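You operate a simulated robot arm through the tools that you are given. There is no shell and no other tool.

The job below is to be done with a simulated two-armed robot. You get a single attempt, and the scene is never put back.

JOB
Pump brine into the drum till it stops at 3 litres.
Fine: couple the hose first; then pump off, pressure down to 0, relief valve shut, hose back on its stand.

The check looks at the end state, three seconds after you hand in, the way a careful person would. Anything else that was tipped, shoved, dropped, spilled or broken makes it a failure.

ROBOT AND FRAMES
Two 7-joint arms with three-finger grippers on one trunk that stands fixed in place. Base frame: the origin is at the foot of the trunk, x ahead of it, y to its left, z up. Lengths are in m, angles in degrees, forces in N, time in s.
The left shoulder is at [0.07, 0.165, 1.063], the right one opposite. With the tool pointing down near the work surface each hand reaches from about 0.34 to 0.86 m from the base axis, measured 20 degrees to its own side. Payload 3.91 kg a hand.
The TCP of each hand is the grasp point between the finger pads, 0.03 m short of the fingertips. In the tool frame z runs along the fingers and y along their closing line. The gripper opens to 0.116 m; its body begins 0.073 m behind the TCP.
Orientation is that of the tool frame in the base frame, as a unit quaternion [x, y, z, w]. With the fingers straight down and closing along the base's y, the tool's x points along the base's -x, its y along +y and its z along -z.

CONTROLS
- The arms move only by the tool play_rows. It takes "left_series", "right_series" or both (then of equal length, played together; a hand with none holds still); each is a list of rows, each a list of 6 numbers: the shift along the tool's x, y, z in units of 50 mm (1.0 is 50 mm), then the turn, a rotation vector about the tool's x, y, z in units of 6 degrees (1.0 is 6 degrees). In form: [[dx, dy, dz, rx, ry, rz], ...]. A call has 1 to 20 rows; each row shifts and turns the commanded pose from where the row before left it, along the tool's axes as they then stand. "left_grip" and "right_grip" are, for a hand that has rows, the gripper command, from -1 (fully open) to 1 (shut), values between in proportion, set as the call begins (left out, the last holds). A call with a number of a shift or a turn outside -1 to 1 is refused whole. Each row takes 0.2 s and may step no farther than 0.05 m and 8.6 degrees from the row before; otherwise, or with a gripper value out of range, the whole call is refused. Where a pose cannot be reached the arm comes as near as it can. A force on the tool above 80 N (or 10 N above the force at the start of the call, whichever is more), or a blocked arm, ends the call early, and 0.2 s more pass. Each finger travels about 0.153 m/s and halts on what it meets, pressing with about 44 N; the grip force reading is that of the motor and also rises with nothing between the fingers. The clock runs only during rows and for 0.2 s after the last one: add rows that do not move to give the fingers time. It gives the time, the measured TCP pose, the force on the tool (base axes), the opening and the grip force at its end, in the units of the frame above (readings bear some noise), with the torque about the TCP (base axes, N m) and any sound that the robot's microphone picked up.
- Cameras (640 x 400 px; columns grow to the right, rows downward): "scene" is now at [0.1318, 0.0291, 1.3866]; the picture's right is [0.33, -0.94, -0.00], its down [-0.50, -0.18, -0.85] and it looks along [0.80, 0.28, -0.53] (base axes); focal length 327 px, centre (320, 200). "left" rides on the left gripper at [0.075, 0.017, -0.088] in its tool frame; the picture's right is [-0.22, 0.97, 0.00], its down [-0.70, -0.16, -0.70] and it looks along [-0.68, -0.16, 0.71] (tool axes); focal length 247 px, centre (320, 200). "right" rides on the right gripper at [0.052, 0.056, -0.088] in its tool frame; the picture's right is [-0.73, 0.68, 0.00], its down [-0.49, -0.52, -0.70] and it looks along [-0.48, -0.51, 0.71] (tool axes); focal length 247 px, centre (320, 200). There is no depth. A picture from a camera that has moved, and an enlarged one, comes with that camera's place and axes in the base frame and with its lens.
- capture(camera): a new picture of that camera. No time passes.
- raise_lower(by): slides the trunk up (or, below 0, down) by that many m; the arms and the scene camera ride with it, the base frame stays. It gives what a move gives, with no picture.
- aim_head(pan, tilt): turns the head with the scene camera to pan (to the left, within 86 degrees either way) and tilt (down, from -29 to 69), counted from straight ahead of the robot. It gives what a move gives.
- zoom(camera, box): a new picture of the part [left, top, right, bottom] of that camera's present view, enlarged. No time passes.
- sign_off(): hands the job in; it is judged then, once.

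Nothing tells you positions but the pictures and the camera data. Unless the task says otherwise, let go and move clear before handing in.

The tools are called after ">>>" as a command line: name --argument value ..., lists and objects as JSON in quotes. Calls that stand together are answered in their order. play_rows: Moves the arms, as the interface text tells. Its arguments: {"type":"object","properties":{"left_series":{"type":"array","items":{"type":"array","items":{"type":"number"}}},"left_grip":{"type":"number"},"right_series":{"type":"array","items":{"type":"array","items":{"type":"number"}}},"right_grip":{"type":"number"}},"required":[]} The other tools are called the same way: raise_lower (by) moves the trunk up or down; aim_head (pan, tilt) turns the head that bears the scene camera; capture (camera) takes a picture; zoom (camera, box) takes an enlarged picture of a part of a camera's view; sign_off () hands the job in.

At the start:

```text
clock: 0.0
left_tcp_pos: [0.6001, 0.3798, 1.1168]
left_orientation: [0.001, 1.0, 0.0, 0.0]
left_wrist_force: [0.1, 0.0, 0.7]
left_moment: [0.01, 0.02, 0.0]
left_opening: 0.1159
left_gripper_force: 0.0
right_tcp_pos: [0.7073, -0.1678, 1.111]
right_orientation: [0.0, 1.0, 0.001, -0.001]
right_wrist_force: [0.1, 0.0, 0.3]
right_moment: [-0.02, 0.02, -0.03]
right_opening: 0.1159
right_gripper_force: 0.2
trunk travel left (down, up): [-0.6, 0.24]
head pan, tilt (commanded): [19.4, 32.0]
```

scene: 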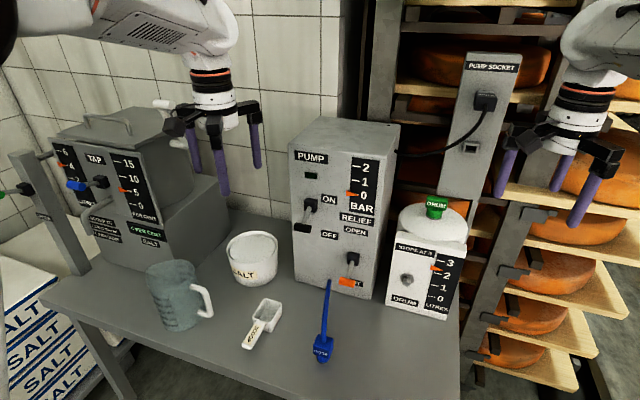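
right: 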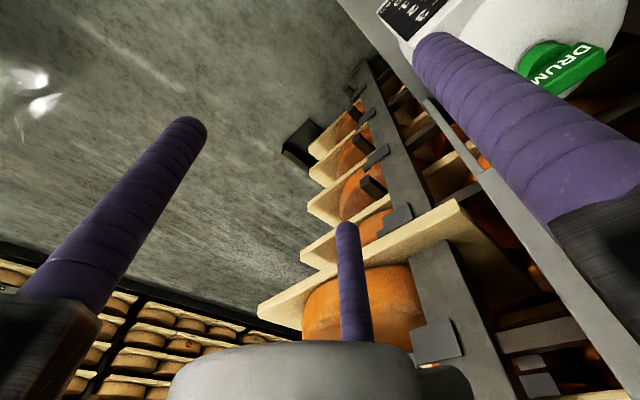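
left: 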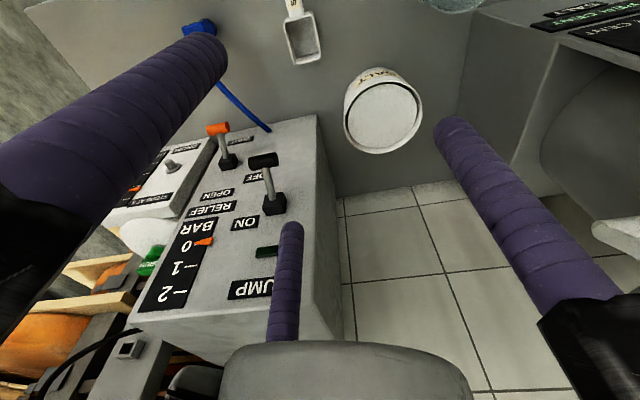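

I see a bench with a brine vat (tap, left), a pump box with an ON/OFF lever, a relief lever and a gauge, a drum with a litre gauge and a blue hose. I'll look closer before moving anything.

>>> zoom --camera "scene" --box '[280, 110, 480, 235]'

>>> zoom --camera "scene" --box '[280, 225, 480, 370]'

>>> zoom --camera "scene" --box '[0, 100, 240, 280]'

>>> zoom --camera "left" --box '[60, 0, 340, 340]'

```text
3.20 times, centred on (380, 172) of scene
camera zoom: at [0.1318, 0.0291, 1.3866], right [0.33, -0.94, 0.0], down [-0.5, -0.18, -0.85], along [0.8, 0.28, -0.53], focal length 1046 px, centre (128, 288)
```

zoom: 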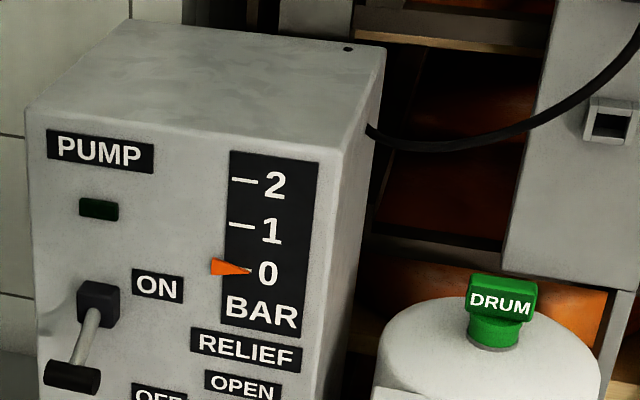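

```text
2.76 times, centred on (380, 298) of scene
camera zoom: at [0.1318, 0.0291, 1.3866], right [0.33, -0.94, 0.0], down [-0.5, -0.18, -0.85], along [0.8, 0.28, -0.53], focal length 901 px, centre (154, -69)
```

zoom: 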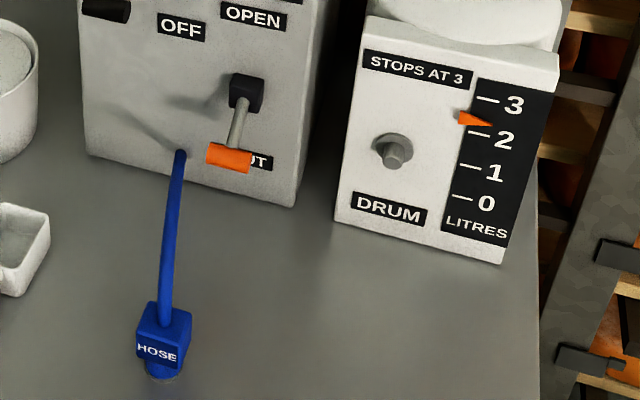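

```text
2.22 times, centred on (120, 190) of scene
camera zoom: at [0.1318, 0.0291, 1.3866], right [0.33, -0.94, 0.0], down [-0.5, -0.18, -0.85], along [0.8, 0.28, -0.53], focal length 726 px, centre (764, 222)
```

zoom: 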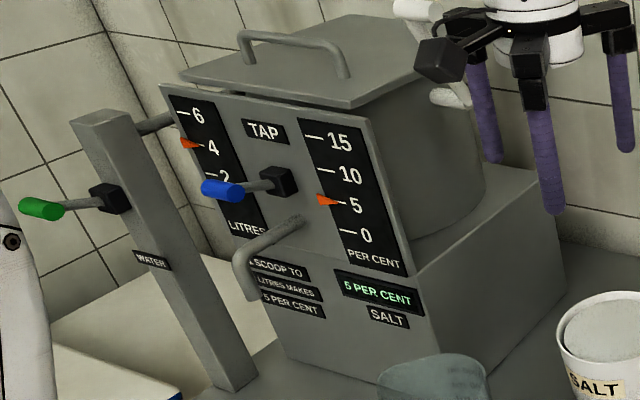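

```text
1.18 times, centred on (200, 170) of left
camera zoom: at [0.5248, 0.3965, 1.2062], right [0.22, 0.97, 0.0], down [0.7, -0.16, 0.7], along [0.68, -0.16, -0.71], focal length 291 px, centre (461, 235)
```

zoom: 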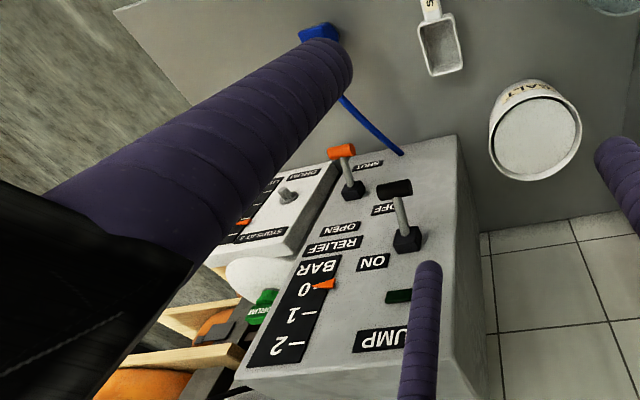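

The hose head (blue block marked HOSE) stands at the front of the bench near [0.56, 0.17, 0.70]. The relief lever is near [0.71, 0.15, 0.78] and the drum port near [0.75, 0.02, 0.79]. I'll enlarge these parts before planning.

>>> zoom --camera "scene" --box '[290, 270, 370, 370]'

>>> zoom --camera "scene" --box '[285, 185, 385, 305]'

>>> zoom --camera "scene" --box '[385, 180, 475, 325]'

>>> zoom --camera "scene" --box '[430, 45, 530, 165]'

>>> zoom --camera "left" --box '[160, 0, 300, 150]'

>>> zoom --camera "right" --box '[360, 0, 640, 180]'

```text
4.00 times, centred on (330, 320) of scene
camera zoom: at [0.1318, 0.0291, 1.3866], right [0.33, -0.94, 0.0], down [-0.5, -0.18, -0.85], along [0.8, 0.28, -0.53], focal length 1307 px, centre (280, -280)
```

zoom: 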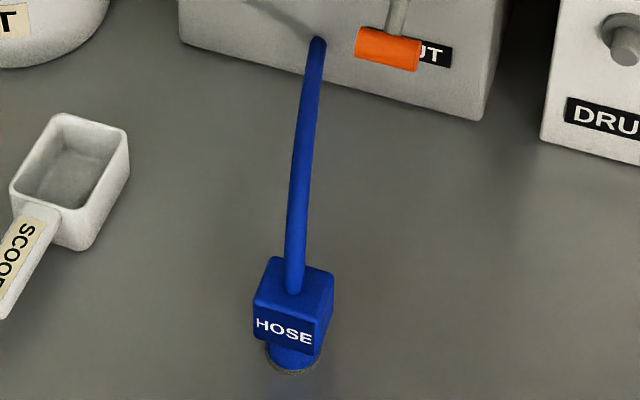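

```text
3.33 times, centred on (335, 245) of scene
camera zoom: at [0.1318, 0.0291, 1.3866], right [0.33, -0.94, 0.0], down [-0.5, -0.18, -0.85], along [0.8, 0.28, -0.53], focal length 1089 px, centre (270, 50)
```

zoom: 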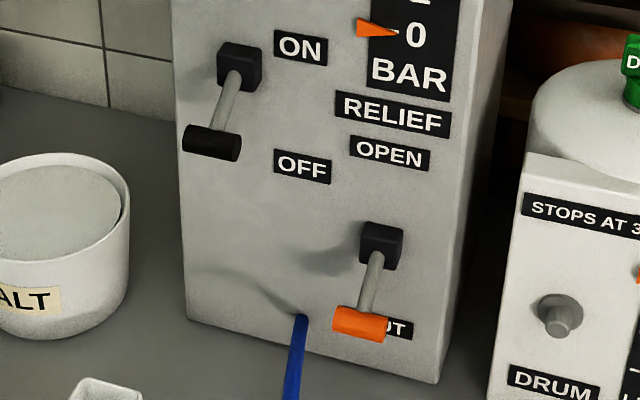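

```text
2.76 times, centred on (430, 252) of scene
camera zoom: at [0.1318, 0.0291, 1.3866], right [0.33, -0.94, 0.0], down [-0.5, -0.18, -0.85], along [0.8, 0.28, -0.53], focal length 901 px, centre (17, 55)
```

zoom: 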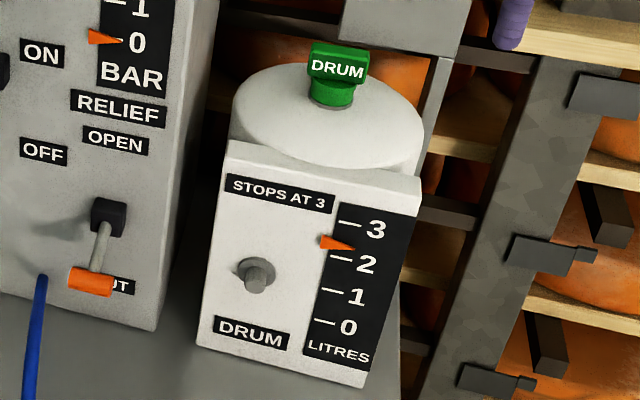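

```text
3.33 times, centred on (480, 105) of scene
camera zoom: at [0.1318, 0.0291, 1.3866], right [0.33, -0.94, 0.0], down [-0.5, -0.18, -0.85], along [0.8, 0.28, -0.53], focal length 1089 px, centre (-213, 517)
```

zoom: 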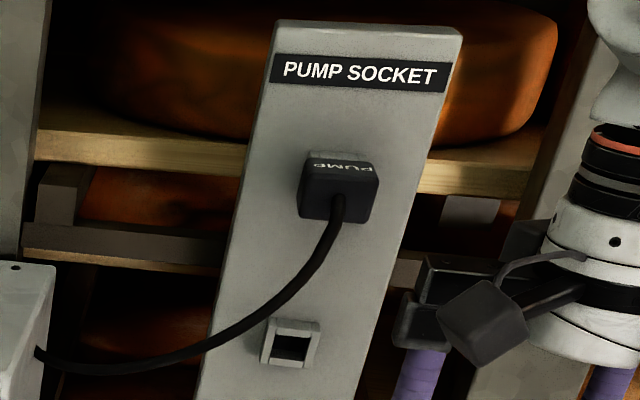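

```text
2.67 times, centred on (230, 75) of left
camera zoom: at [0.5248, 0.3965, 1.2062], right [0.22, 0.97, 0.0], down [0.7, -0.16, 0.7], along [0.68, -0.16, -0.71], focal length 659 px, centre (560, 533)
```

zoom: 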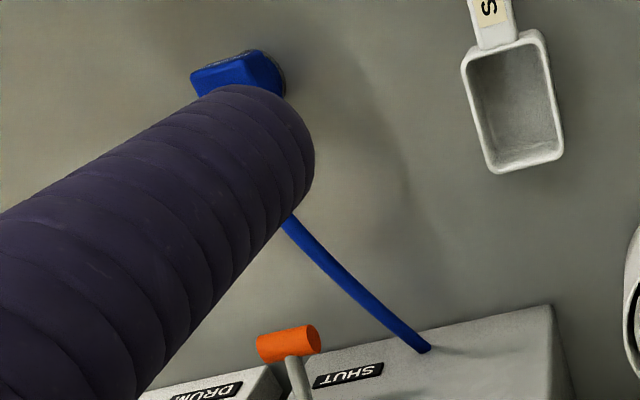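

```text
2.22 times, centred on (500, 90) of right
camera zoom: at [0.6538, -0.1119, 1.1988], right [0.73, 0.68, 0.0], down [0.49, -0.52, 0.7], along [0.48, -0.51, -0.71], focal length 549 px, centre (-80, 444)
```

zoom: 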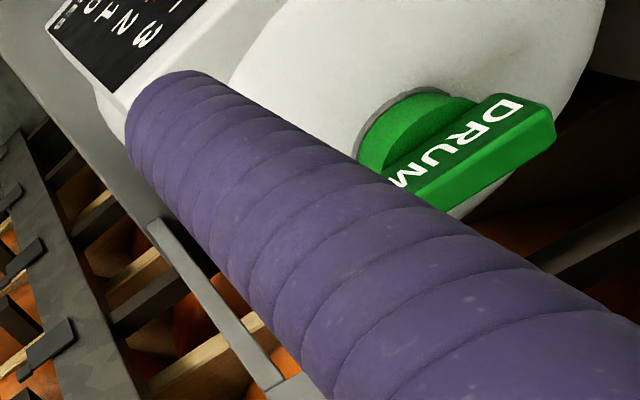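

The pump is plugged in and off, the relief valve is shut, the gauge reads 0 bar and the drum shows about 2.4 L. I'll bring the left hand to a free spot ahead of the bench so its camera shows the hose, pump and drum fronts.

>>> play_rows --left_series '[[0.425, -0.325, 0.41, 0, 0, 0], [0.425, -0.325, 0.41, 0, 0, 0], [0.425, -0.325, 0.41, 0, 0, 0], [0.425, -0.325, 0.41, 0, 0, 0], [0.425, -0.325, 0.41, 0, 0, 0], [0.425, -0.325, 0.41, 0, 0, 0], [0.425, -0.325, 0.41, 0, 0, 0], [0.425, -0.325, 0.41, 0, 0, 0]]'

>>> capture --camera "left"

>>> capture --camera "scene"

```text
clock: 1.8
left_tcp_pos: [0.4407, 0.2577, 0.9396]
left_orientation: [-0.009, 1.0, -0.026, -0.004]
left_wrist_force: [0.5, -0.2, -0.2]
left_moment: [0.01, 0.01, 0.01]
left_opening: 0.116
left_gripper_force: 0.0
left hand out of reach, approached as far as the arm can: row 7, 8
right_tcp_pos: [0.7074, -0.1676, 1.1097]
right_orientation: [0.0, 1.0, 0.001, 0.0]
right_wrist_force: [0.0, 0.1, 0.3]
right_moment: [-0.02, 0.0, 0.0]
right_opening: 0.116
right_gripper_force: 0.1
trunk travel left (down, up): [-0.6, 0.24]
head pan, tilt (commanded): [19.4, 32.0]
```

```text
taken
camera left: at [0.3656, 0.2767, 1.0282], right [0.21, 0.98, -0.05], down [0.7, -0.11, 0.7], along [0.68, -0.18, -0.71], focal length 247 px, centre (320, 200)
```

left: 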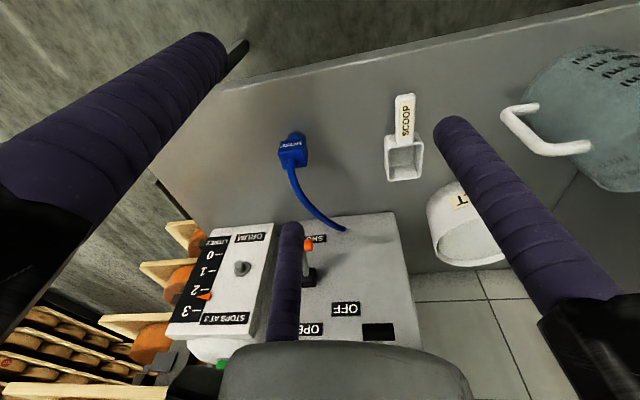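

```text
taken
camera scene: at [0.1318, 0.0286, 1.3866], right [0.33, -0.94, 0.0], down [-0.5, -0.18, -0.85], along [0.8, 0.28, -0.53], focal length 327 px, centre (320, 200)
```

scene: 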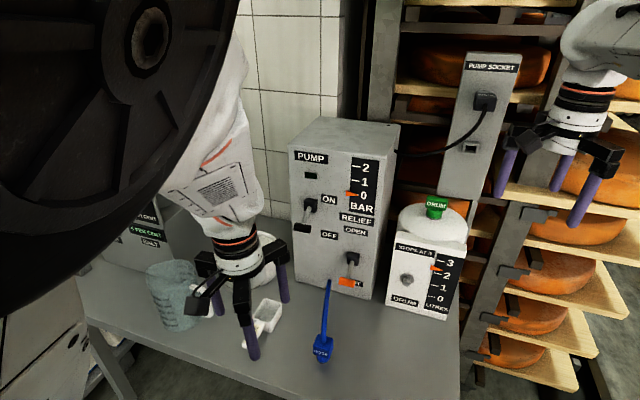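

The left camera now sees the hose stand and the drum front from the front-left. I'll enlarge it for measurements.

>>> zoom --camera "left" --box '[240, 110, 400, 250]'

>>> zoom --camera "left" --box '[160, 210, 420, 370]'

```text
2.86 times, centred on (320, 180) of left
camera zoom: at [0.3656, 0.2767, 1.0282], right [0.21, 0.98, -0.05], down [0.7, -0.11, 0.7], along [0.68, -0.18, -0.71], focal length 706 px, centre (320, 257)
```

zoom: 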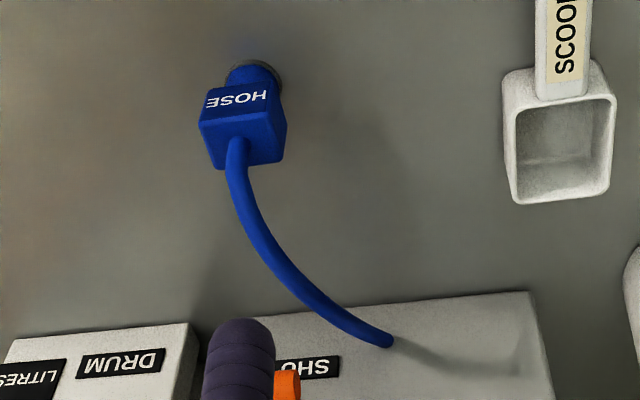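

```text
2.46 times, centred on (290, 290) of left
camera zoom: at [0.3656, 0.2767, 1.0282], right [0.21, 0.98, -0.05], down [0.7, -0.11, 0.7], along [0.68, -0.18, -0.71], focal length 608 px, centre (394, -22)
```

zoom: 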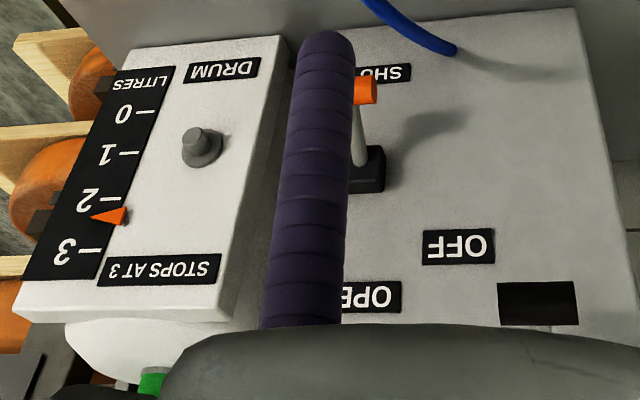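

The hose block top is near [0.567, 0.174, 0.72], the drum port end near [0.758, 0.017, 0.776] and the pump face near x = 0.775. I'll close the left hand in free air to learn how the three fingers close.

>>> play_rows --left_series '[[0, 0, 0, 0, 0, 0], [0, 0, 0, 0, 0, 0]]' --left_grip 0.3

>>> capture --camera "left"

>>> play_rows --left_series '[[0, 0, 0, 0, 0, 0], [0, 0, 0, 0, 0, 0], [0, 0, 0, 0, 0, 0]]' --left_grip 1

>>> capture --camera "left"

>>> zoom --camera "scene" --box '[150, 200, 310, 380]'

```text
clock: 2.4
left_tcp_pos: [0.4399, 0.256, 0.9411]
left_orientation: [-0.006, 1.0, -0.026, -0.003]
left_wrist_force: [-0.2, 0.3, -0.6]
left_moment: [0.03, -0.02, -0.01]
left_opening: 0.0408
left_gripper_force: 0.1
right_tcp_pos: [0.7067, -0.1678, 1.1114]
right_orientation: [0.001, 1.0, 0.0, 0.0]
right_wrist_force: [0.3, 0.8, 0.2]
right_moment: [0.0, 0.0, 0.0]
right_opening: 0.116
right_gripper_force: 0.1
trunk travel left (down, up): [-0.6, 0.24]
head pan, tilt (commanded): [19.4, 32.0]
```

```text
taken
camera left: at [0.366, 0.2752, 1.0289], right [0.21, 0.98, -0.05], down [0.7, -0.11, 0.7], along [0.68, -0.19, -0.71], focal length 247 px, centre (320, 200)
```

left: 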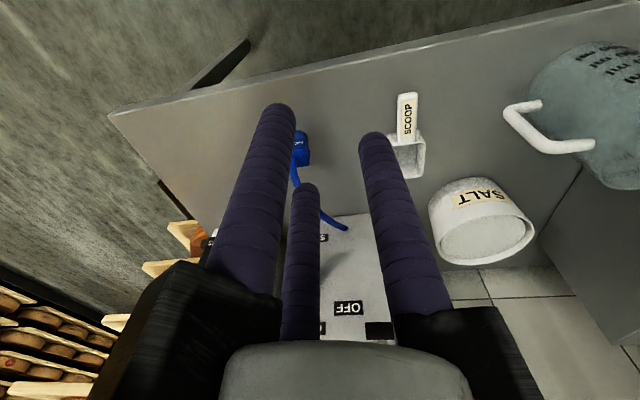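

```text
clock: 3.2
left_tcp_pos: [0.4416, 0.2543, 0.9409]
left_orientation: [-0.004, 1.0, -0.027, -0.004]
left_wrist_force: [0.2, -0.1, -0.4]
left_moment: [0.02, 0.0, 0.0]
left_opening: 0.0088
left_gripper_force: 44.1
right_tcp_pos: [0.7054, -0.1678, 1.1122]
right_orientation: [0.0, 1.0, 0.001, 0.0]
right_wrist_force: [0.3, -0.2, 0.0]
right_moment: [0.0, -0.01, 0.01]
right_opening: 0.1161
right_gripper_force: 0.1
trunk travel left (down, up): [-0.6, 0.24]
head pan, tilt (commanded): [19.4, 32.0]
```

```text
taken
camera left: at [0.3663, 0.2743, 1.0289], right [0.21, 0.98, -0.05], down [0.7, -0.12, 0.7], along [0.68, -0.19, -0.71], focal length 247 px, centre (320, 200)
```

left: 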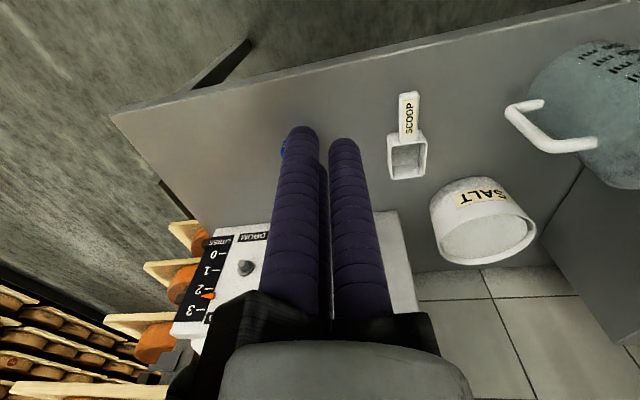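

```text
2.22 times, centred on (230, 290) of scene
camera zoom: at [0.1316, 0.0305, 1.3875], right [0.35, -0.94, 0.0], down [-0.49, -0.18, -0.85], along [0.8, 0.3, -0.52], focal length 726 px, centre (520, 0)
```

zoom: 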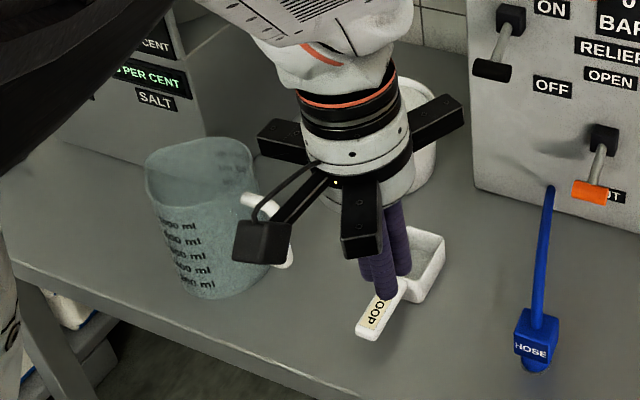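

The three fingers close in towards the centre like a chuck. I'll park the left hand up and to the left, and bring the open right hand above the hose head.

>>> play_rows --left_series '[[-0.2, 0.55, -0.47, 0, 0, 0], [-0.2, 0.55, -0.47, 0, 0, 0], [-0.2, 0.55, -0.47, 0, 0, 0], [-0.2, 0.55, -0.47, 0, 0, 0], [-0.2, 0.55, -0.47, 0, 0, 0], [-0.2, 0.55, -0.47, 0, 0, 0], [0, 0, 0, 0, 0, 0], [0, 0, 0, 0, 0, 0], [0, 0, 0, 0, 0, 0], [0, 0, 0, 0, 0, 0], [0, 0, 0, 0, 0, 0], [0, 0, 0, 0, 0, 0], [0, 0, 0, 0, 0, 0]]' --right_series '[[0.7, 0, 0.2, 0, 0, 0], [0.7, 0, 0.2, 0, 0, 0], [0.7, 0, 0.2, 0, 0, 0], [0.7, 0, 0.2, 0, 0, 0], [0, 0.76, 0.43, 0, 0, 0], [0, 0.76, 0.43, 0, 0, 0], [0, 0.76, 0.43, 0, 0, 0], [0, 0.76, 0.43, 0, 0, 0], [0, 0.76, 0.43, 0, 0, 0], [0, 0.76, 0.43, 0, 0, 0], [0, 0.76, 0.43, 0, 0, 0], [0, 0.76, 0.43, 0, 0, 0], [0, 0.76, 0.43, 0, 0, 0]]' --right_grip -1

>>> capture --camera "right"

>>> capture --camera "scene"

>>> capture --camera "left"

```text
clock: 6.2
left_tcp_pos: [0.5013, 0.4212, 1.0847]
left_orientation: [0.0, 1.0, 0.0, 0.0]
left_wrist_force: [-0.9, -0.6, -1.0]
left_moment: [0.01, 0.01, 0.01]
left_opening: 0.0089
left_gripper_force: 43.8
right_tcp_pos: [0.5868, 0.1557, 0.9015]
right_orientation: [0.028, 0.999, 0.032, 0.0]
right_wrist_force: [-0.1, 0.5, -0.9]
right_moment: [0.05, -0.03, 0.01]
right_opening: 0.1159
right_gripper_force: 0.1
trunk travel left (down, up): [-0.6, 0.24]
head pan, tilt (commanded): [19.4, 32.0]
stopped in row 13 (right hand): the arm was blocked; the commanded pose is now the measured one
```

```text
taken
camera right: at [0.5384, 0.2098, 0.9926], right [0.77, 0.64, 0.04], down [0.46, -0.59, 0.66], along [0.45, -0.49, -0.75], focal length 247 px, centre (320, 200)
```

right: 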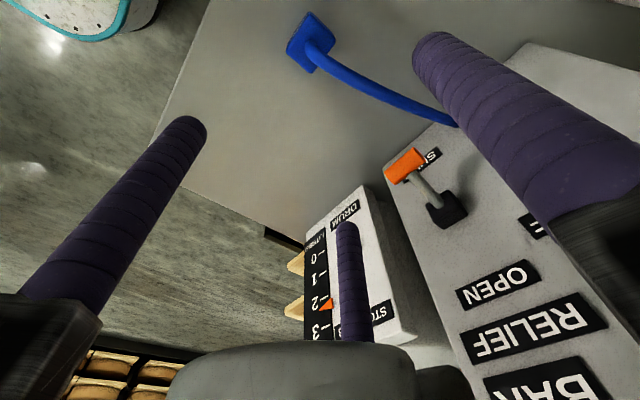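

```text
taken
camera scene: at [0.1307, 0.0278, 1.3868], right [0.33, -0.94, 0.0], down [-0.5, -0.18, -0.85], along [0.8, 0.28, -0.53], focal length 327 px, centre (320, 200)
```

scene: 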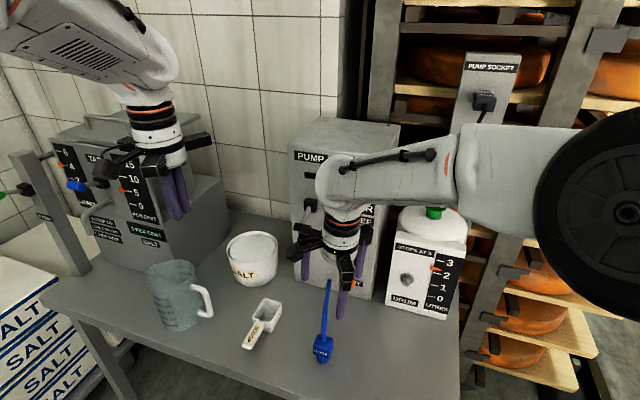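

```text
taken
camera left: at [0.4269, 0.4376, 1.1741], right [0.22, 0.97, 0.0], down [0.7, -0.16, 0.7], along [0.68, -0.16, -0.71], focal length 247 px, centre (320, 200)
```

left: 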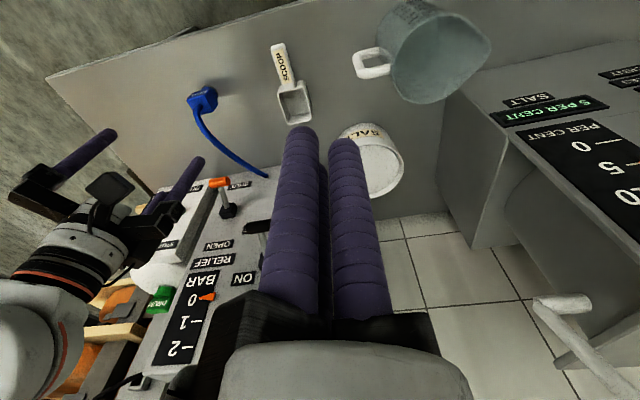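

The right arm cannot cross over to the hose, so the left hand will handle it. I'll retreat the right hand to the right side to serve as a watching camera, and open the left hand.

>>> play_rows --right_series '[[0.04, -0.8, -0.2, 0.061, 0, 0], [0.04, -0.8, -0.2, 0.061, 0, 0], [0.04, -0.8, -0.2, 0.061, 0, 0], [0.04, -0.8, -0.2, 0.061, 0, 0], [0.04, -0.8, -0.2, 0.061, 0, 0], [0.04, -0.8, -0.2, 0.061, 0, 0], [0.04, -0.8, -0.2, 0.061, 0, 0], [0.04, -0.8, -0.2, 0.061, 0, 0], [0.04, -0.8, -0.2, 0.061, 0, 0], [0.04, -0.8, -0.2, 0.061, 0, 0]]' --left_series '[[0, 0, 0, 0, 0, 0], [0, 0, 0, 0, 0, 0], [0, 0, 0, 0, 0, 0], [0, 0, 0, 0, 0, 0], [0, 0, 0, 0, 0, 0], [0, 0, 0, 0, 0, 0], [0, 0, 0, 0, 0, 0], [0, 0, 0, 0, 0, 0], [0, 0, 0, 0, 0, 0], [0, 0, 0, 0, 0, 0]]' --left_grip -1

>>> play_rows --right_series '[[0, 0, 0, 0, 0, -1], [0, 0, 0, 0, 0, -1], [0, 0, 0, 0, 0, -1], [0, 0, 0, 0, 0, -1], [0, 0, 0, 0, 0, -1], [0, 0, 0, 0, 0, -1], [0, 0, 0, 0, 0, -1], [0, 0, 0, 0, 0, -1], [0, 0, 0, 0, 0, -1], [0, 0, 0, 0, 0, -1]]'

>>> capture --camera "right"

>>> capture --camera "scene"

```text
clock: 8.4
left_tcp_pos: [0.5012, 0.4218, 1.0843]
left_orientation: [0.0, 1.0, -0.001, 0.0]
left_wrist_force: [-0.5, 0.1, 0.0]
left_moment: [0.03, 0.0, -0.02]
left_opening: 0.1159
left_gripper_force: 0.0
right_tcp_pos: [0.5434, -0.2451, 0.9895]
right_orientation: [0.027, 1.0, -0.002, -0.001]
right_wrist_force: [-0.6, -0.6, -0.5]
right_moment: [0.03, 0.01, 0.0]
right_opening: 0.1156
right_gripper_force: 0.0
trunk travel left (down, up): [-0.6, 0.24]
head pan, tilt (commanded): [19.4, 32.0]
```

```text
clock: 10.6
left_tcp_pos: [0.5027, 0.4232, 1.0851]
left_orientation: [-0.001, 1.0, 0.0, 0.0]
left_wrist_force: [-0.7, 0.3, -0.2]
left_moment: [0.05, 0.0, -0.01]
left_opening: 0.1159
left_gripper_force: 0.1
right_tcp_pos: [0.5462, -0.241, 0.9871]
right_orientation: [-0.478, 0.878, -0.003, -0.002]
right_wrist_force: [-0.4, 0.2, -0.2]
right_moment: [0.02, -0.05, -0.04]
right_opening: 0.116
right_gripper_force: 0.1
trunk travel left (down, up): [-0.6, 0.24]
head pan, tilt (commanded): [19.4, 32.0]
```

```text
taken
camera right: at [0.4711, -0.255, 1.0761], right [-0.17, 0.98, -0.01], down [0.7, 0.13, 0.7], along [0.69, 0.12, -0.72], focal length 247 px, centre (320, 200)
```

right: 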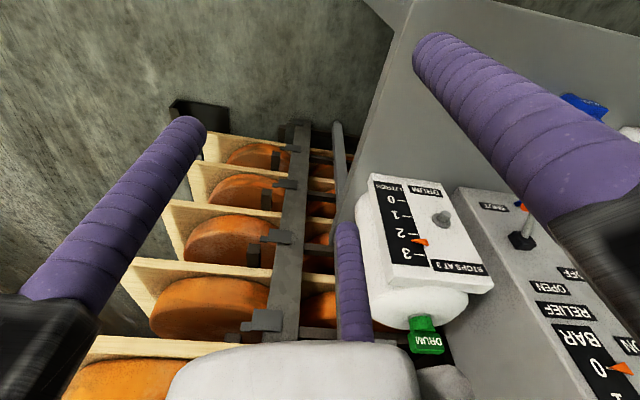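

```text
taken
camera scene: at [0.1318, 0.0289, 1.3866], right [0.33, -0.94, 0.0], down [-0.5, -0.18, -0.85], along [0.8, 0.28, -0.53], focal length 327 px, centre (320, 200)
```

scene: 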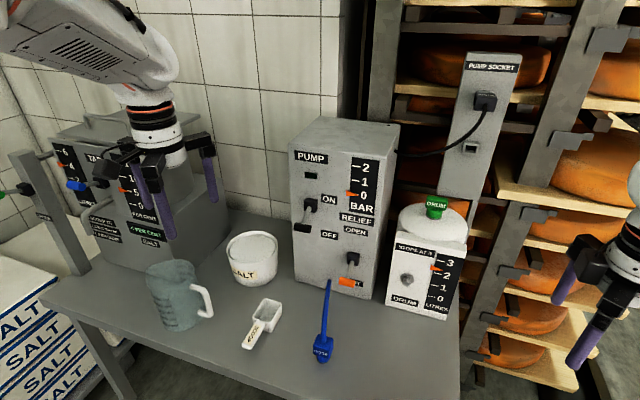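

I'll turn the right hand a bit further so its camera looks across at the hose and drum.

>>> play_rows --right_series '[[0, 0, 0.3, 0, 0, -1], [0, 0, 0.3, 0, 0, -1], [0, 0, 0.3, 0, 0, -1], [0, 0, 0.3, 0, 0, -1], [0, 0, 0.3, 0, 0, -1], [0, 0, 0.3, 0, 0, -1], [0, 0, 0, 0, 0, 0]]'

>>> capture --camera "right"

```text
clock: 12.2
left_tcp_pos: [0.5028, 0.4234, 1.0844]
left_orientation: [0.0, 1.0, -0.001, 0.0]
left_wrist_force: [-0.2, 0.0, 0.6]
left_moment: [-0.03, -0.03, -0.01]
left_opening: 0.1157
left_gripper_force: 0.1
right_tcp_pos: [0.5448, -0.2414, 0.8992]
right_orientation: [0.725, -0.689, 0.002, 0.002]
right_wrist_force: [0.3, 0.5, 0.4]
right_moment: [0.01, 0.01, -0.04]
right_opening: 0.1157
right_gripper_force: 0.0
trunk travel left (down, up): [-0.6, 0.24]
head pan, tilt (commanded): [19.4, 32.0]
```

```text
taken
camera right: at [0.4921, -0.2964, 0.9868], right [-0.72, 0.7, 0.0], down [0.5, 0.52, 0.7], along [0.49, 0.5, -0.72], focal length 247 px, centre (320, 200)
```

right: 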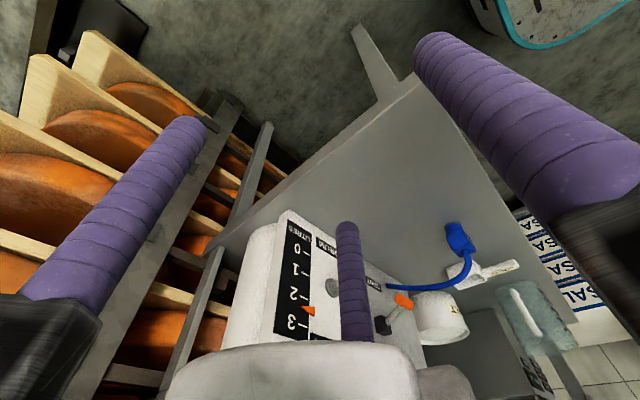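

>>> zoom --camera "right" --box '[360, 190, 520, 330]'

>>> zoom --camera "right" --box '[260, 200, 420, 350]'

>>> zoom --camera "scene" --box '[280, 270, 360, 370]'

```text
2.86 times, centred on (440, 260) of right
camera zoom: at [0.4921, -0.2964, 0.9868], right [-0.72, 0.7, 0.0], down [0.5, 0.52, 0.7], along [0.49, 0.5, -0.72], focal length 706 px, centre (-23, 29)
```

zoom: 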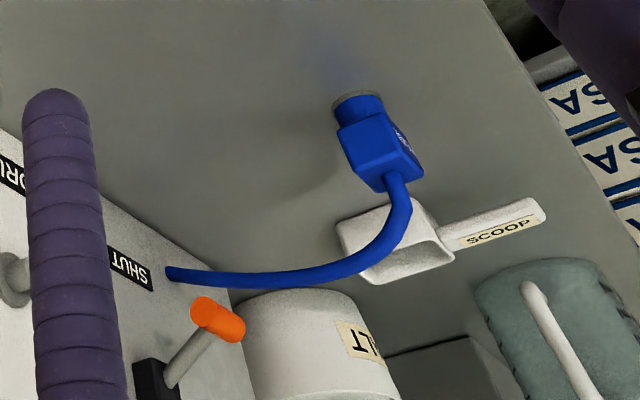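

```text
2.67 times, centred on (340, 275) of right
camera zoom: at [0.4921, -0.2964, 0.9868], right [-0.72, 0.7, 0.0], down [0.5, 0.52, 0.7], along [0.49, 0.5, -0.72], focal length 659 px, centre (267, 0)
```

zoom: 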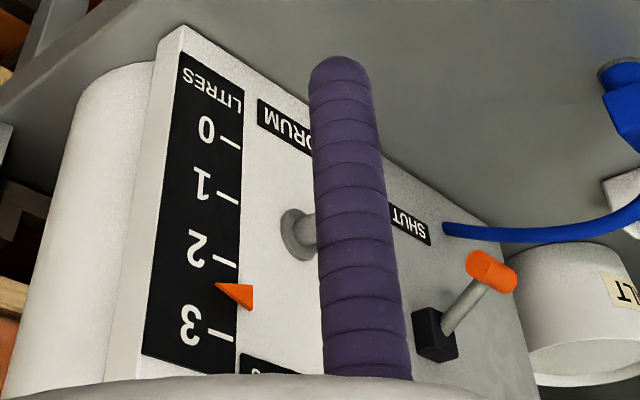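

```text
4.00 times, centred on (320, 320) of scene
camera zoom: at [0.1314, 0.0293, 1.3866], right [0.33, -0.94, 0.0], down [-0.5, -0.18, -0.85], along [0.8, 0.28, -0.53], focal length 1307 px, centre (320, -280)
```

zoom: 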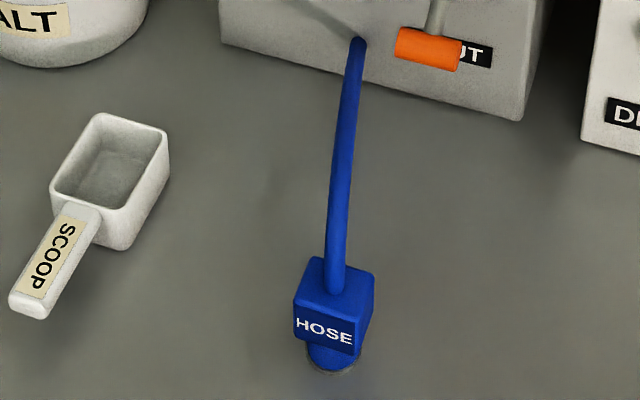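

Hose axis is at about [0.571, 0.175], with the block between z 0.675 and 0.72 and the bench at about 0.645. I'll bring the open left hand above it.

>>> play_rows --left_series '[[-0.151, -0.552, 0.5, 0, 0, 0], [-0.151, -0.552, 0.5, 0, 0, 0], [-0.151, -0.552, 0.5, 0, 0, 0], [-0.151, -0.552, 0.5, 0, 0, 0], [-0.151, -0.552, 0.5, 0, 0, 0], [-0.151, -0.552, 0.5, 0, 0, 0], [-0.151, -0.552, 0.5, 0, 0, 0], [-0.151, -0.552, 0.5, 0, 0, 0], [-0.151, -0.552, 0.5, 0, 0, 0]]' --left_grip -1

>>> capture --camera "left"

>>> capture --camera "scene"

>>> capture --camera "right"

```text
clock: 14.2
left_tcp_pos: [0.5722, 0.1727, 0.8586]
left_orientation: [0.0, 1.0, 0.0, 0.0]
left_wrist_force: [-0.8, -0.6, -0.4]
left_moment: [0.01, 0.03, -0.03]
left_opening: 0.1161
left_gripper_force: 0.0
right_tcp_pos: [0.5462, -0.2412, 0.8973]
right_orientation: [0.726, -0.688, 0.001, 0.003]
right_wrist_force: [-0.4, 0.2, -0.5]
right_moment: [-0.02, 0.03, 0.0]
right_opening: 0.116
right_gripper_force: 0.1
trunk travel left (down, up): [-0.6, 0.24]
head pan, tilt (commanded): [19.4, 32.0]
```

```text
taken
camera left: at [0.4962, 0.1891, 0.9486], right [0.22, 0.97, 0.0], down [0.7, -0.16, 0.7], along [0.68, -0.16, -0.71], focal length 247 px, centre (320, 200)
```

left: 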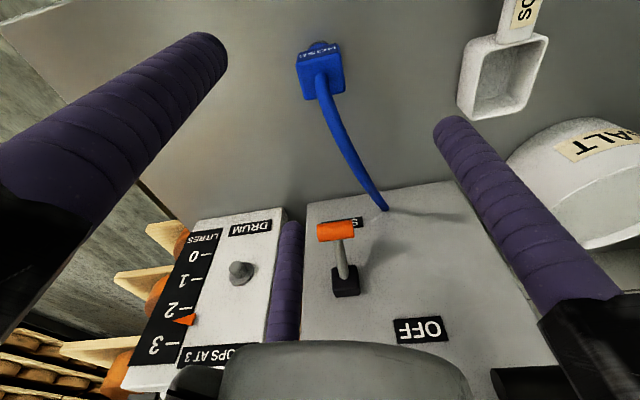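

```text
taken
camera scene: at [0.1331, 0.0282, 1.3865], right [0.33, -0.94, 0.0], down [-0.5, -0.18, -0.85], along [0.8, 0.28, -0.53], focal length 327 px, centre (320, 200)
```

scene: 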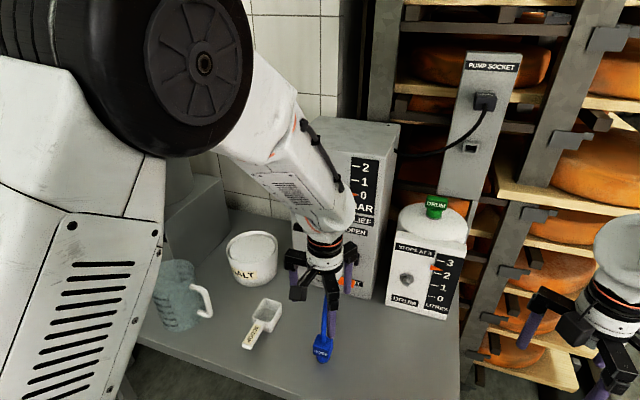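

```text
taken
camera right: at [0.4933, -0.2971, 0.9861], right [-0.72, 0.7, 0.0], down [0.5, 0.52, 0.7], along [0.48, 0.5, -0.72], focal length 247 px, centre (320, 200)
```

right: 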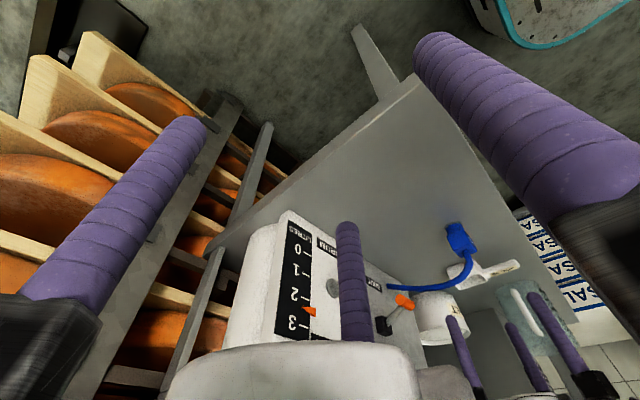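

The hand is centred over the hose within a few millimetres. I'll lower it to the block.

>>> play_rows --left_series '[[0.02, 0.02, 0.6, 0, 0, 0], [0.02, 0.02, 0.6, 0, 0, 0], [0, 0, 0.6, 0, 0, 0], [0, 0, 0.6, 0, 0, 0], [0, 0, 0.4, 0, 0, 0], [0, 0, 0.3, 0, 0, 0]]'

>>> capture --camera "left"

>>> zoom --camera "scene" --box '[260, 240, 400, 380]'

>>> zoom --camera "right" --box '[360, 170, 560, 330]'

```text
clock: 15.6
left_tcp_pos: [0.5683, 0.1768, 0.7042]
left_orientation: [0.001, 1.0, 0.0, -0.001]
left_wrist_force: [0.6, 0.2, 0.2]
left_moment: [-0.02, 0.03, -0.01]
left_opening: 0.1161
left_gripper_force: 0.1
right_tcp_pos: [0.5453, -0.2417, 0.8986]
right_orientation: [0.725, -0.689, 0.002, 0.003]
right_wrist_force: [-0.2, -0.2, -0.1]
right_moment: [-0.02, -0.02, -0.01]
right_opening: 0.1162
right_gripper_force: 0.0
trunk travel left (down, up): [-0.6, 0.24]
head pan, tilt (commanded): [19.4, 32.0]
```

```text
taken
camera left: at [0.4939, 0.1921, 0.7925], right [0.22, 0.97, 0.0], down [0.7, -0.16, 0.7], along [0.68, -0.16, -0.72], focal length 247 px, centre (320, 200)
```

left: 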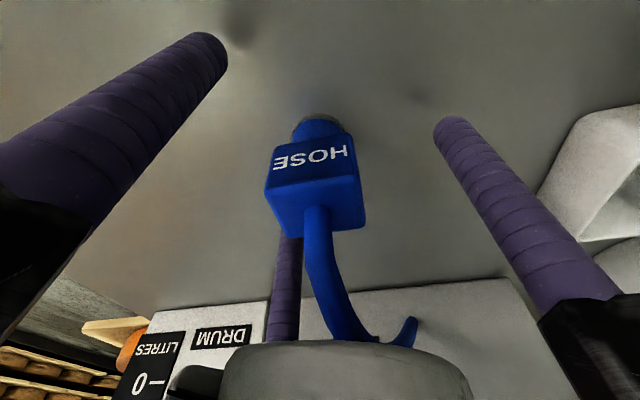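

```text
2.86 times, centred on (330, 310) of scene
camera zoom: at [0.1325, 0.0291, 1.3865], right [0.33, -0.94, 0.0], down [-0.5, -0.18, -0.85], along [0.8, 0.28, -0.53], focal length 934 px, centre (291, -114)
```

zoom: 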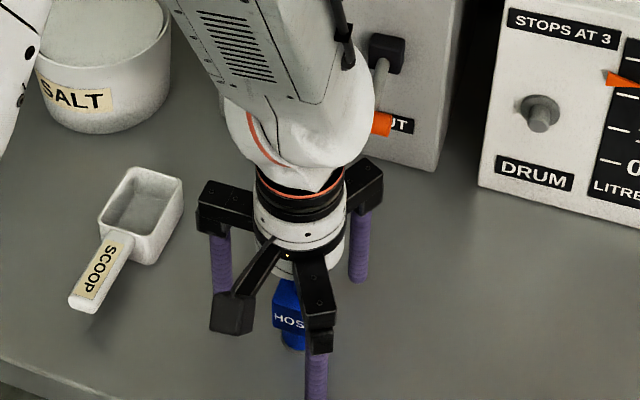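

```text
2.50 times, centred on (460, 250) of right
camera zoom: at [0.4928, -0.2965, 0.9865], right [-0.72, 0.7, 0.0], down [0.5, 0.52, 0.7], along [0.48, 0.5, -0.72], focal length 617 px, centre (-30, 75)
```

zoom: 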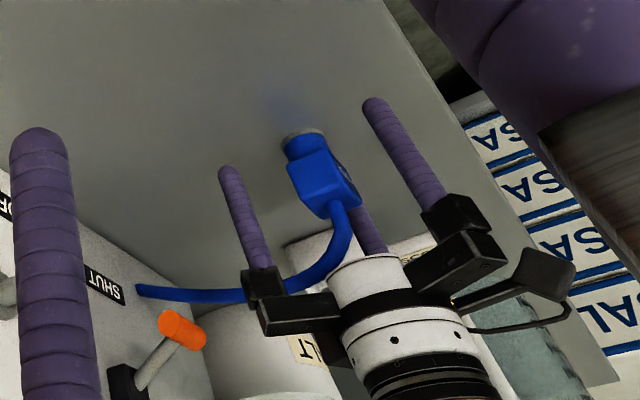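

The block sits between the open fingers, and the hose passes out through a gap. I'll close the grip on it.

>>> play_rows --left_series '[[0, 0, 0, 0, 0, 0], [0, 0, 0, 0, 0, 0], [0, 0, 0, 0, 0, 0], [0, 0, 0, 0, 0, 0]]' --left_grip 1

>>> capture --camera "left"

>>> zoom --camera "right" --box '[360, 170, 560, 330]'

```text
clock: 16.6
left_tcp_pos: [0.5703, 0.1762, 0.7031]
left_orientation: [0.0, 1.0, -0.001, 0.0]
left_wrist_force: [1.0, -2.4, -0.1]
left_moment: [-0.07, -0.05, -0.02]
left_opening: 0.0401
left_gripper_force: 44.0
right_tcp_pos: [0.5459, -0.2418, 0.8973]
right_orientation: [0.725, -0.688, 0.0, 0.003]
right_wrist_force: [0.2, -0.1, 0.0]
right_moment: [0.01, -0.02, 0.03]
right_opening: 0.1161
right_gripper_force: 0.0
trunk travel left (down, up): [-0.6, 0.24]
head pan, tilt (commanded): [19.4, 32.0]
```

```text
taken
camera left: at [0.4939, 0.1915, 0.7931], right [0.22, 0.97, 0.0], down [0.7, -0.16, 0.7], along [0.68, -0.16, -0.71], focal length 247 px, centre (320, 200)
```

left: 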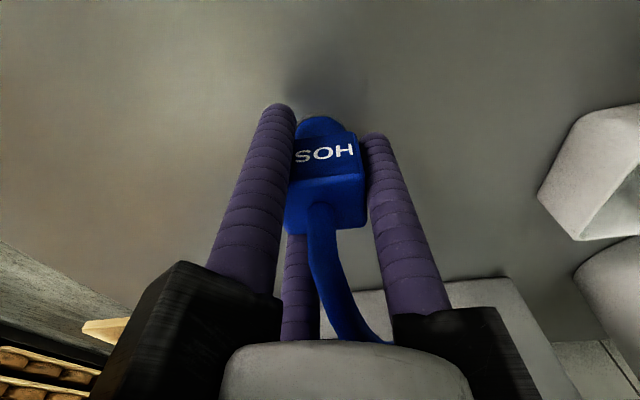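

```text
2.50 times, centred on (460, 250) of right
camera zoom: at [0.4925, -0.2968, 0.9866], right [-0.72, 0.7, 0.0], down [0.5, 0.52, 0.7], along [0.49, 0.5, -0.72], focal length 617 px, centre (-30, 75)
```

zoom: 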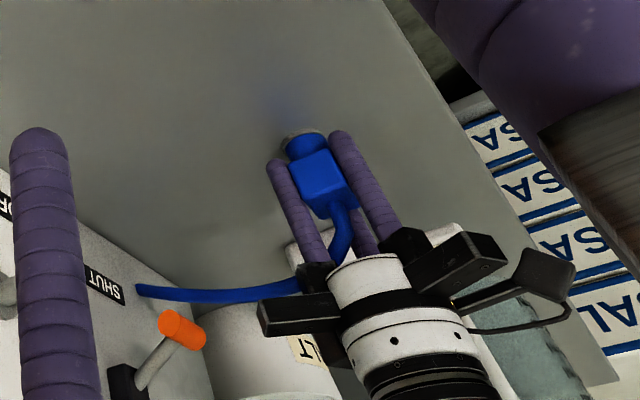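

The grip is firm on the block at 0.040 m opening. I'll lift it straight off the stand.

>>> play_rows --left_series '[[0, 0, -0.3, 0, 0, 0], [0, 0, -0.4, 0, 0, 0], [0, 0, -0.5, 0, 0, 0], [0, 0, -0.5, 0, 0, 0], [0, 0, -0.5, 0, 0, 0], [0, 0, 0, 0, 0, 0]]'

>>> capture --camera "left"

>>> capture --camera "right"

>>> capture --camera "scene"

```text
clock: 18.0
left_tcp_pos: [0.567, 0.1762, 0.8135]
left_orientation: [0.0, 1.0, 0.0, -0.001]
left_wrist_force: [0.6, -0.3, -0.6]
left_moment: [-0.01, 0.0, 0.0]
left_opening: 0.0401
left_gripper_force: 44.8
right_tcp_pos: [0.5461, -0.2413, 0.8996]
right_orientation: [0.726, -0.688, 0.001, 0.004]
right_wrist_force: [0.0, -0.3, 0.3]
right_moment: [0.01, 0.02, -0.03]
right_opening: 0.1161
right_gripper_force: 0.1
trunk travel left (down, up): [-0.6, 0.24]
head pan, tilt (commanded): [19.4, 32.0]
```

```text
taken
camera left: at [0.4929, 0.1915, 0.9026], right [0.22, 0.97, 0.0], down [0.7, -0.16, 0.7], along [0.68, -0.16, -0.72], focal length 247 px, centre (320, 200)
```

left: 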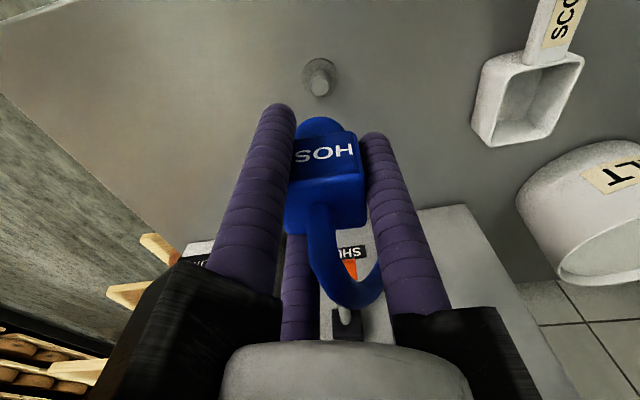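

```text
taken
camera right: at [0.4928, -0.2965, 0.9865], right [-0.72, 0.7, 0.0], down [0.5, 0.52, 0.7], along [0.49, 0.5, -0.72], focal length 247 px, centre (320, 200)
```

right: 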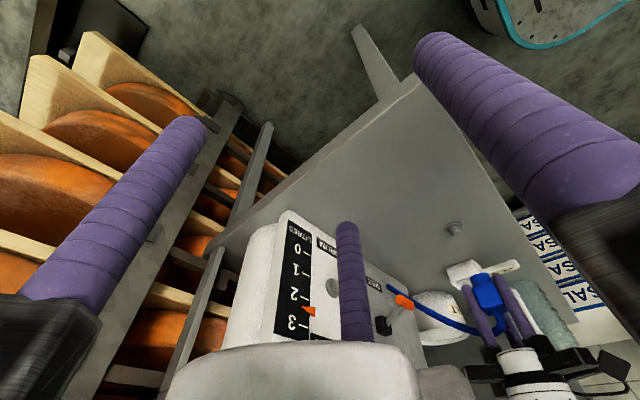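

```text
taken
camera scene: at [0.1325, 0.0291, 1.3865], right [0.33, -0.94, 0.0], down [-0.5, -0.18, -0.85], along [0.8, 0.28, -0.53], focal length 327 px, centre (320, 200)
```

scene: 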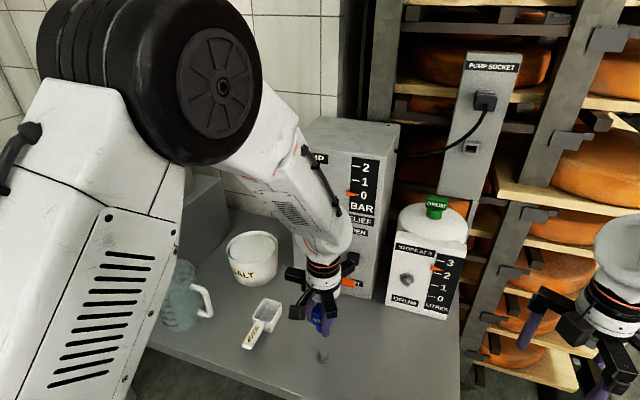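

>>> zoom --camera "right" --box '[380, 240, 580, 390]'

>>> zoom --camera "left" --box '[230, 40, 430, 360]'

>>> zoom --camera "scene" --box '[270, 250, 460, 380]'

```text
2.67 times, centred on (480, 315) of right
camera zoom: at [0.4928, -0.2965, 0.9865], right [-0.72, 0.7, 0.0], down [0.5, 0.52, 0.7], along [0.49, 0.5, -0.72], focal length 659 px, centre (-107, -107)
```

zoom: 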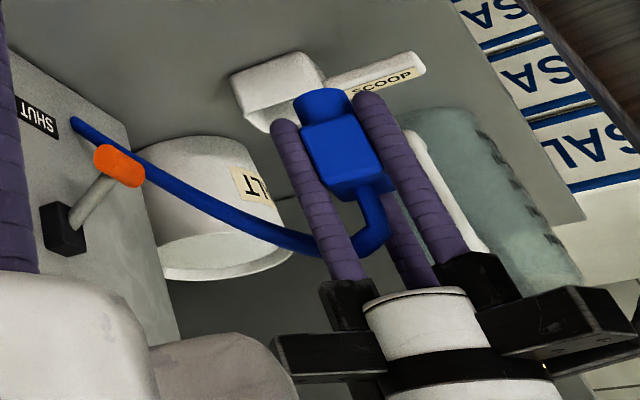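

```text
1.25 times, centred on (330, 200) of left
camera zoom: at [0.4929, 0.1915, 0.9026], right [0.22, 0.97, 0.0], down [0.7, -0.16, 0.7], along [0.68, -0.16, -0.72], focal length 309 px, centre (308, 200)
```

zoom: 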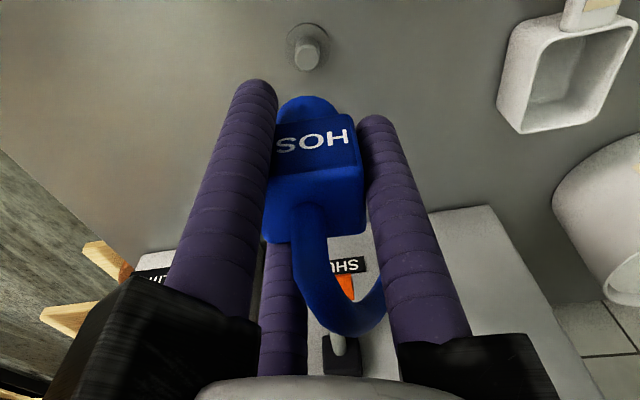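

```text
3.08 times, centred on (365, 315) of scene
camera zoom: at [0.1325, 0.0291, 1.3865], right [0.33, -0.94, 0.0], down [-0.5, -0.18, -0.85], along [0.8, 0.28, -0.53], focal length 1005 px, centre (182, -154)
```

zoom: 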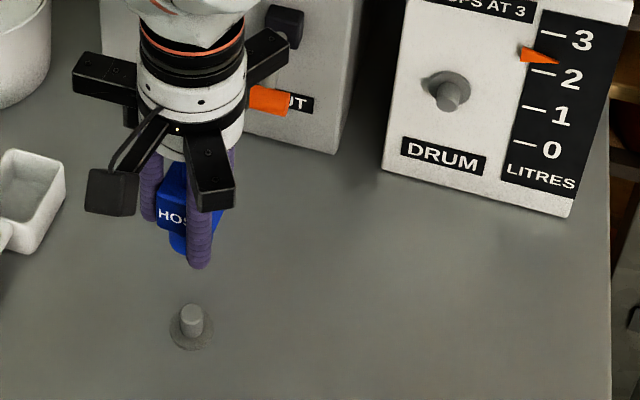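

The hose is off its stand, which is a peg just like the drum port. I'll carry it towards the drum, staying clear of the relief lever.

>>> play_rows --left_series '[[-0.165, -0.58, -0.2325, 0, 0, 0], [-0.165, -0.58, -0.2325, 0, 0, 0], [-0.165, -0.58, -0.2325, 0, 0, 0], [-0.165, -0.58, -0.2325, 0, 0, 0], [-0.3, -0.4, 0, 0, 0, 0], [-0.3, -0.4, 0, 0, 0, 0], [0, 0, 0, 0, 0, 0]]'

>>> capture --camera "scene"

>>> capture --camera "right"

```text
clock: 19.6
left_tcp_pos: [0.6292, 0.0207, 0.8597]
left_orientation: [0.0, 1.0, 0.0, 0.001]
left_wrist_force: [-0.8, 0.6, -0.8]
left_moment: [0.02, -0.01, 0.03]
left_opening: 0.0402
left_gripper_force: 44.1
right_tcp_pos: [0.5451, -0.2403, 0.8979]
right_orientation: [0.725, -0.688, 0.002, 0.003]
right_wrist_force: [0.7, -0.3, 0.0]
right_moment: [-0.02, 0.01, 0.0]
right_opening: 0.1162
right_gripper_force: 0.0
trunk travel left (down, up): [-0.6, 0.24]
head pan, tilt (commanded): [19.4, 32.0]
```

```text
taken
camera scene: at [0.1315, 0.0296, 1.3866], right [0.33, -0.94, 0.0], down [-0.5, -0.18, -0.85], along [0.8, 0.28, -0.53], focal length 327 px, centre (320, 200)
```

scene: 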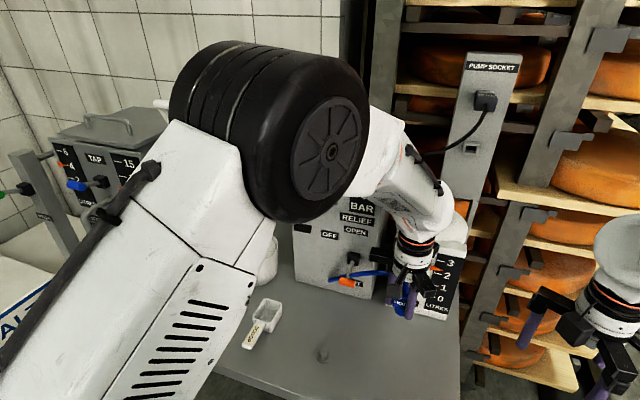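

```text
taken
camera right: at [0.4921, -0.2961, 0.987], right [-0.72, 0.7, 0.0], down [0.5, 0.52, 0.7], along [0.49, 0.5, -0.72], focal length 247 px, centre (320, 200)
```

right: 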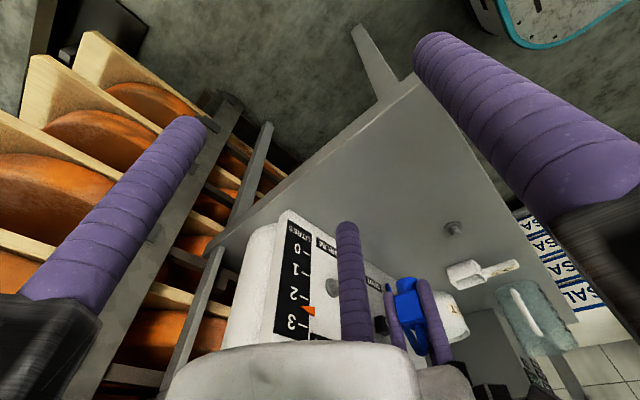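

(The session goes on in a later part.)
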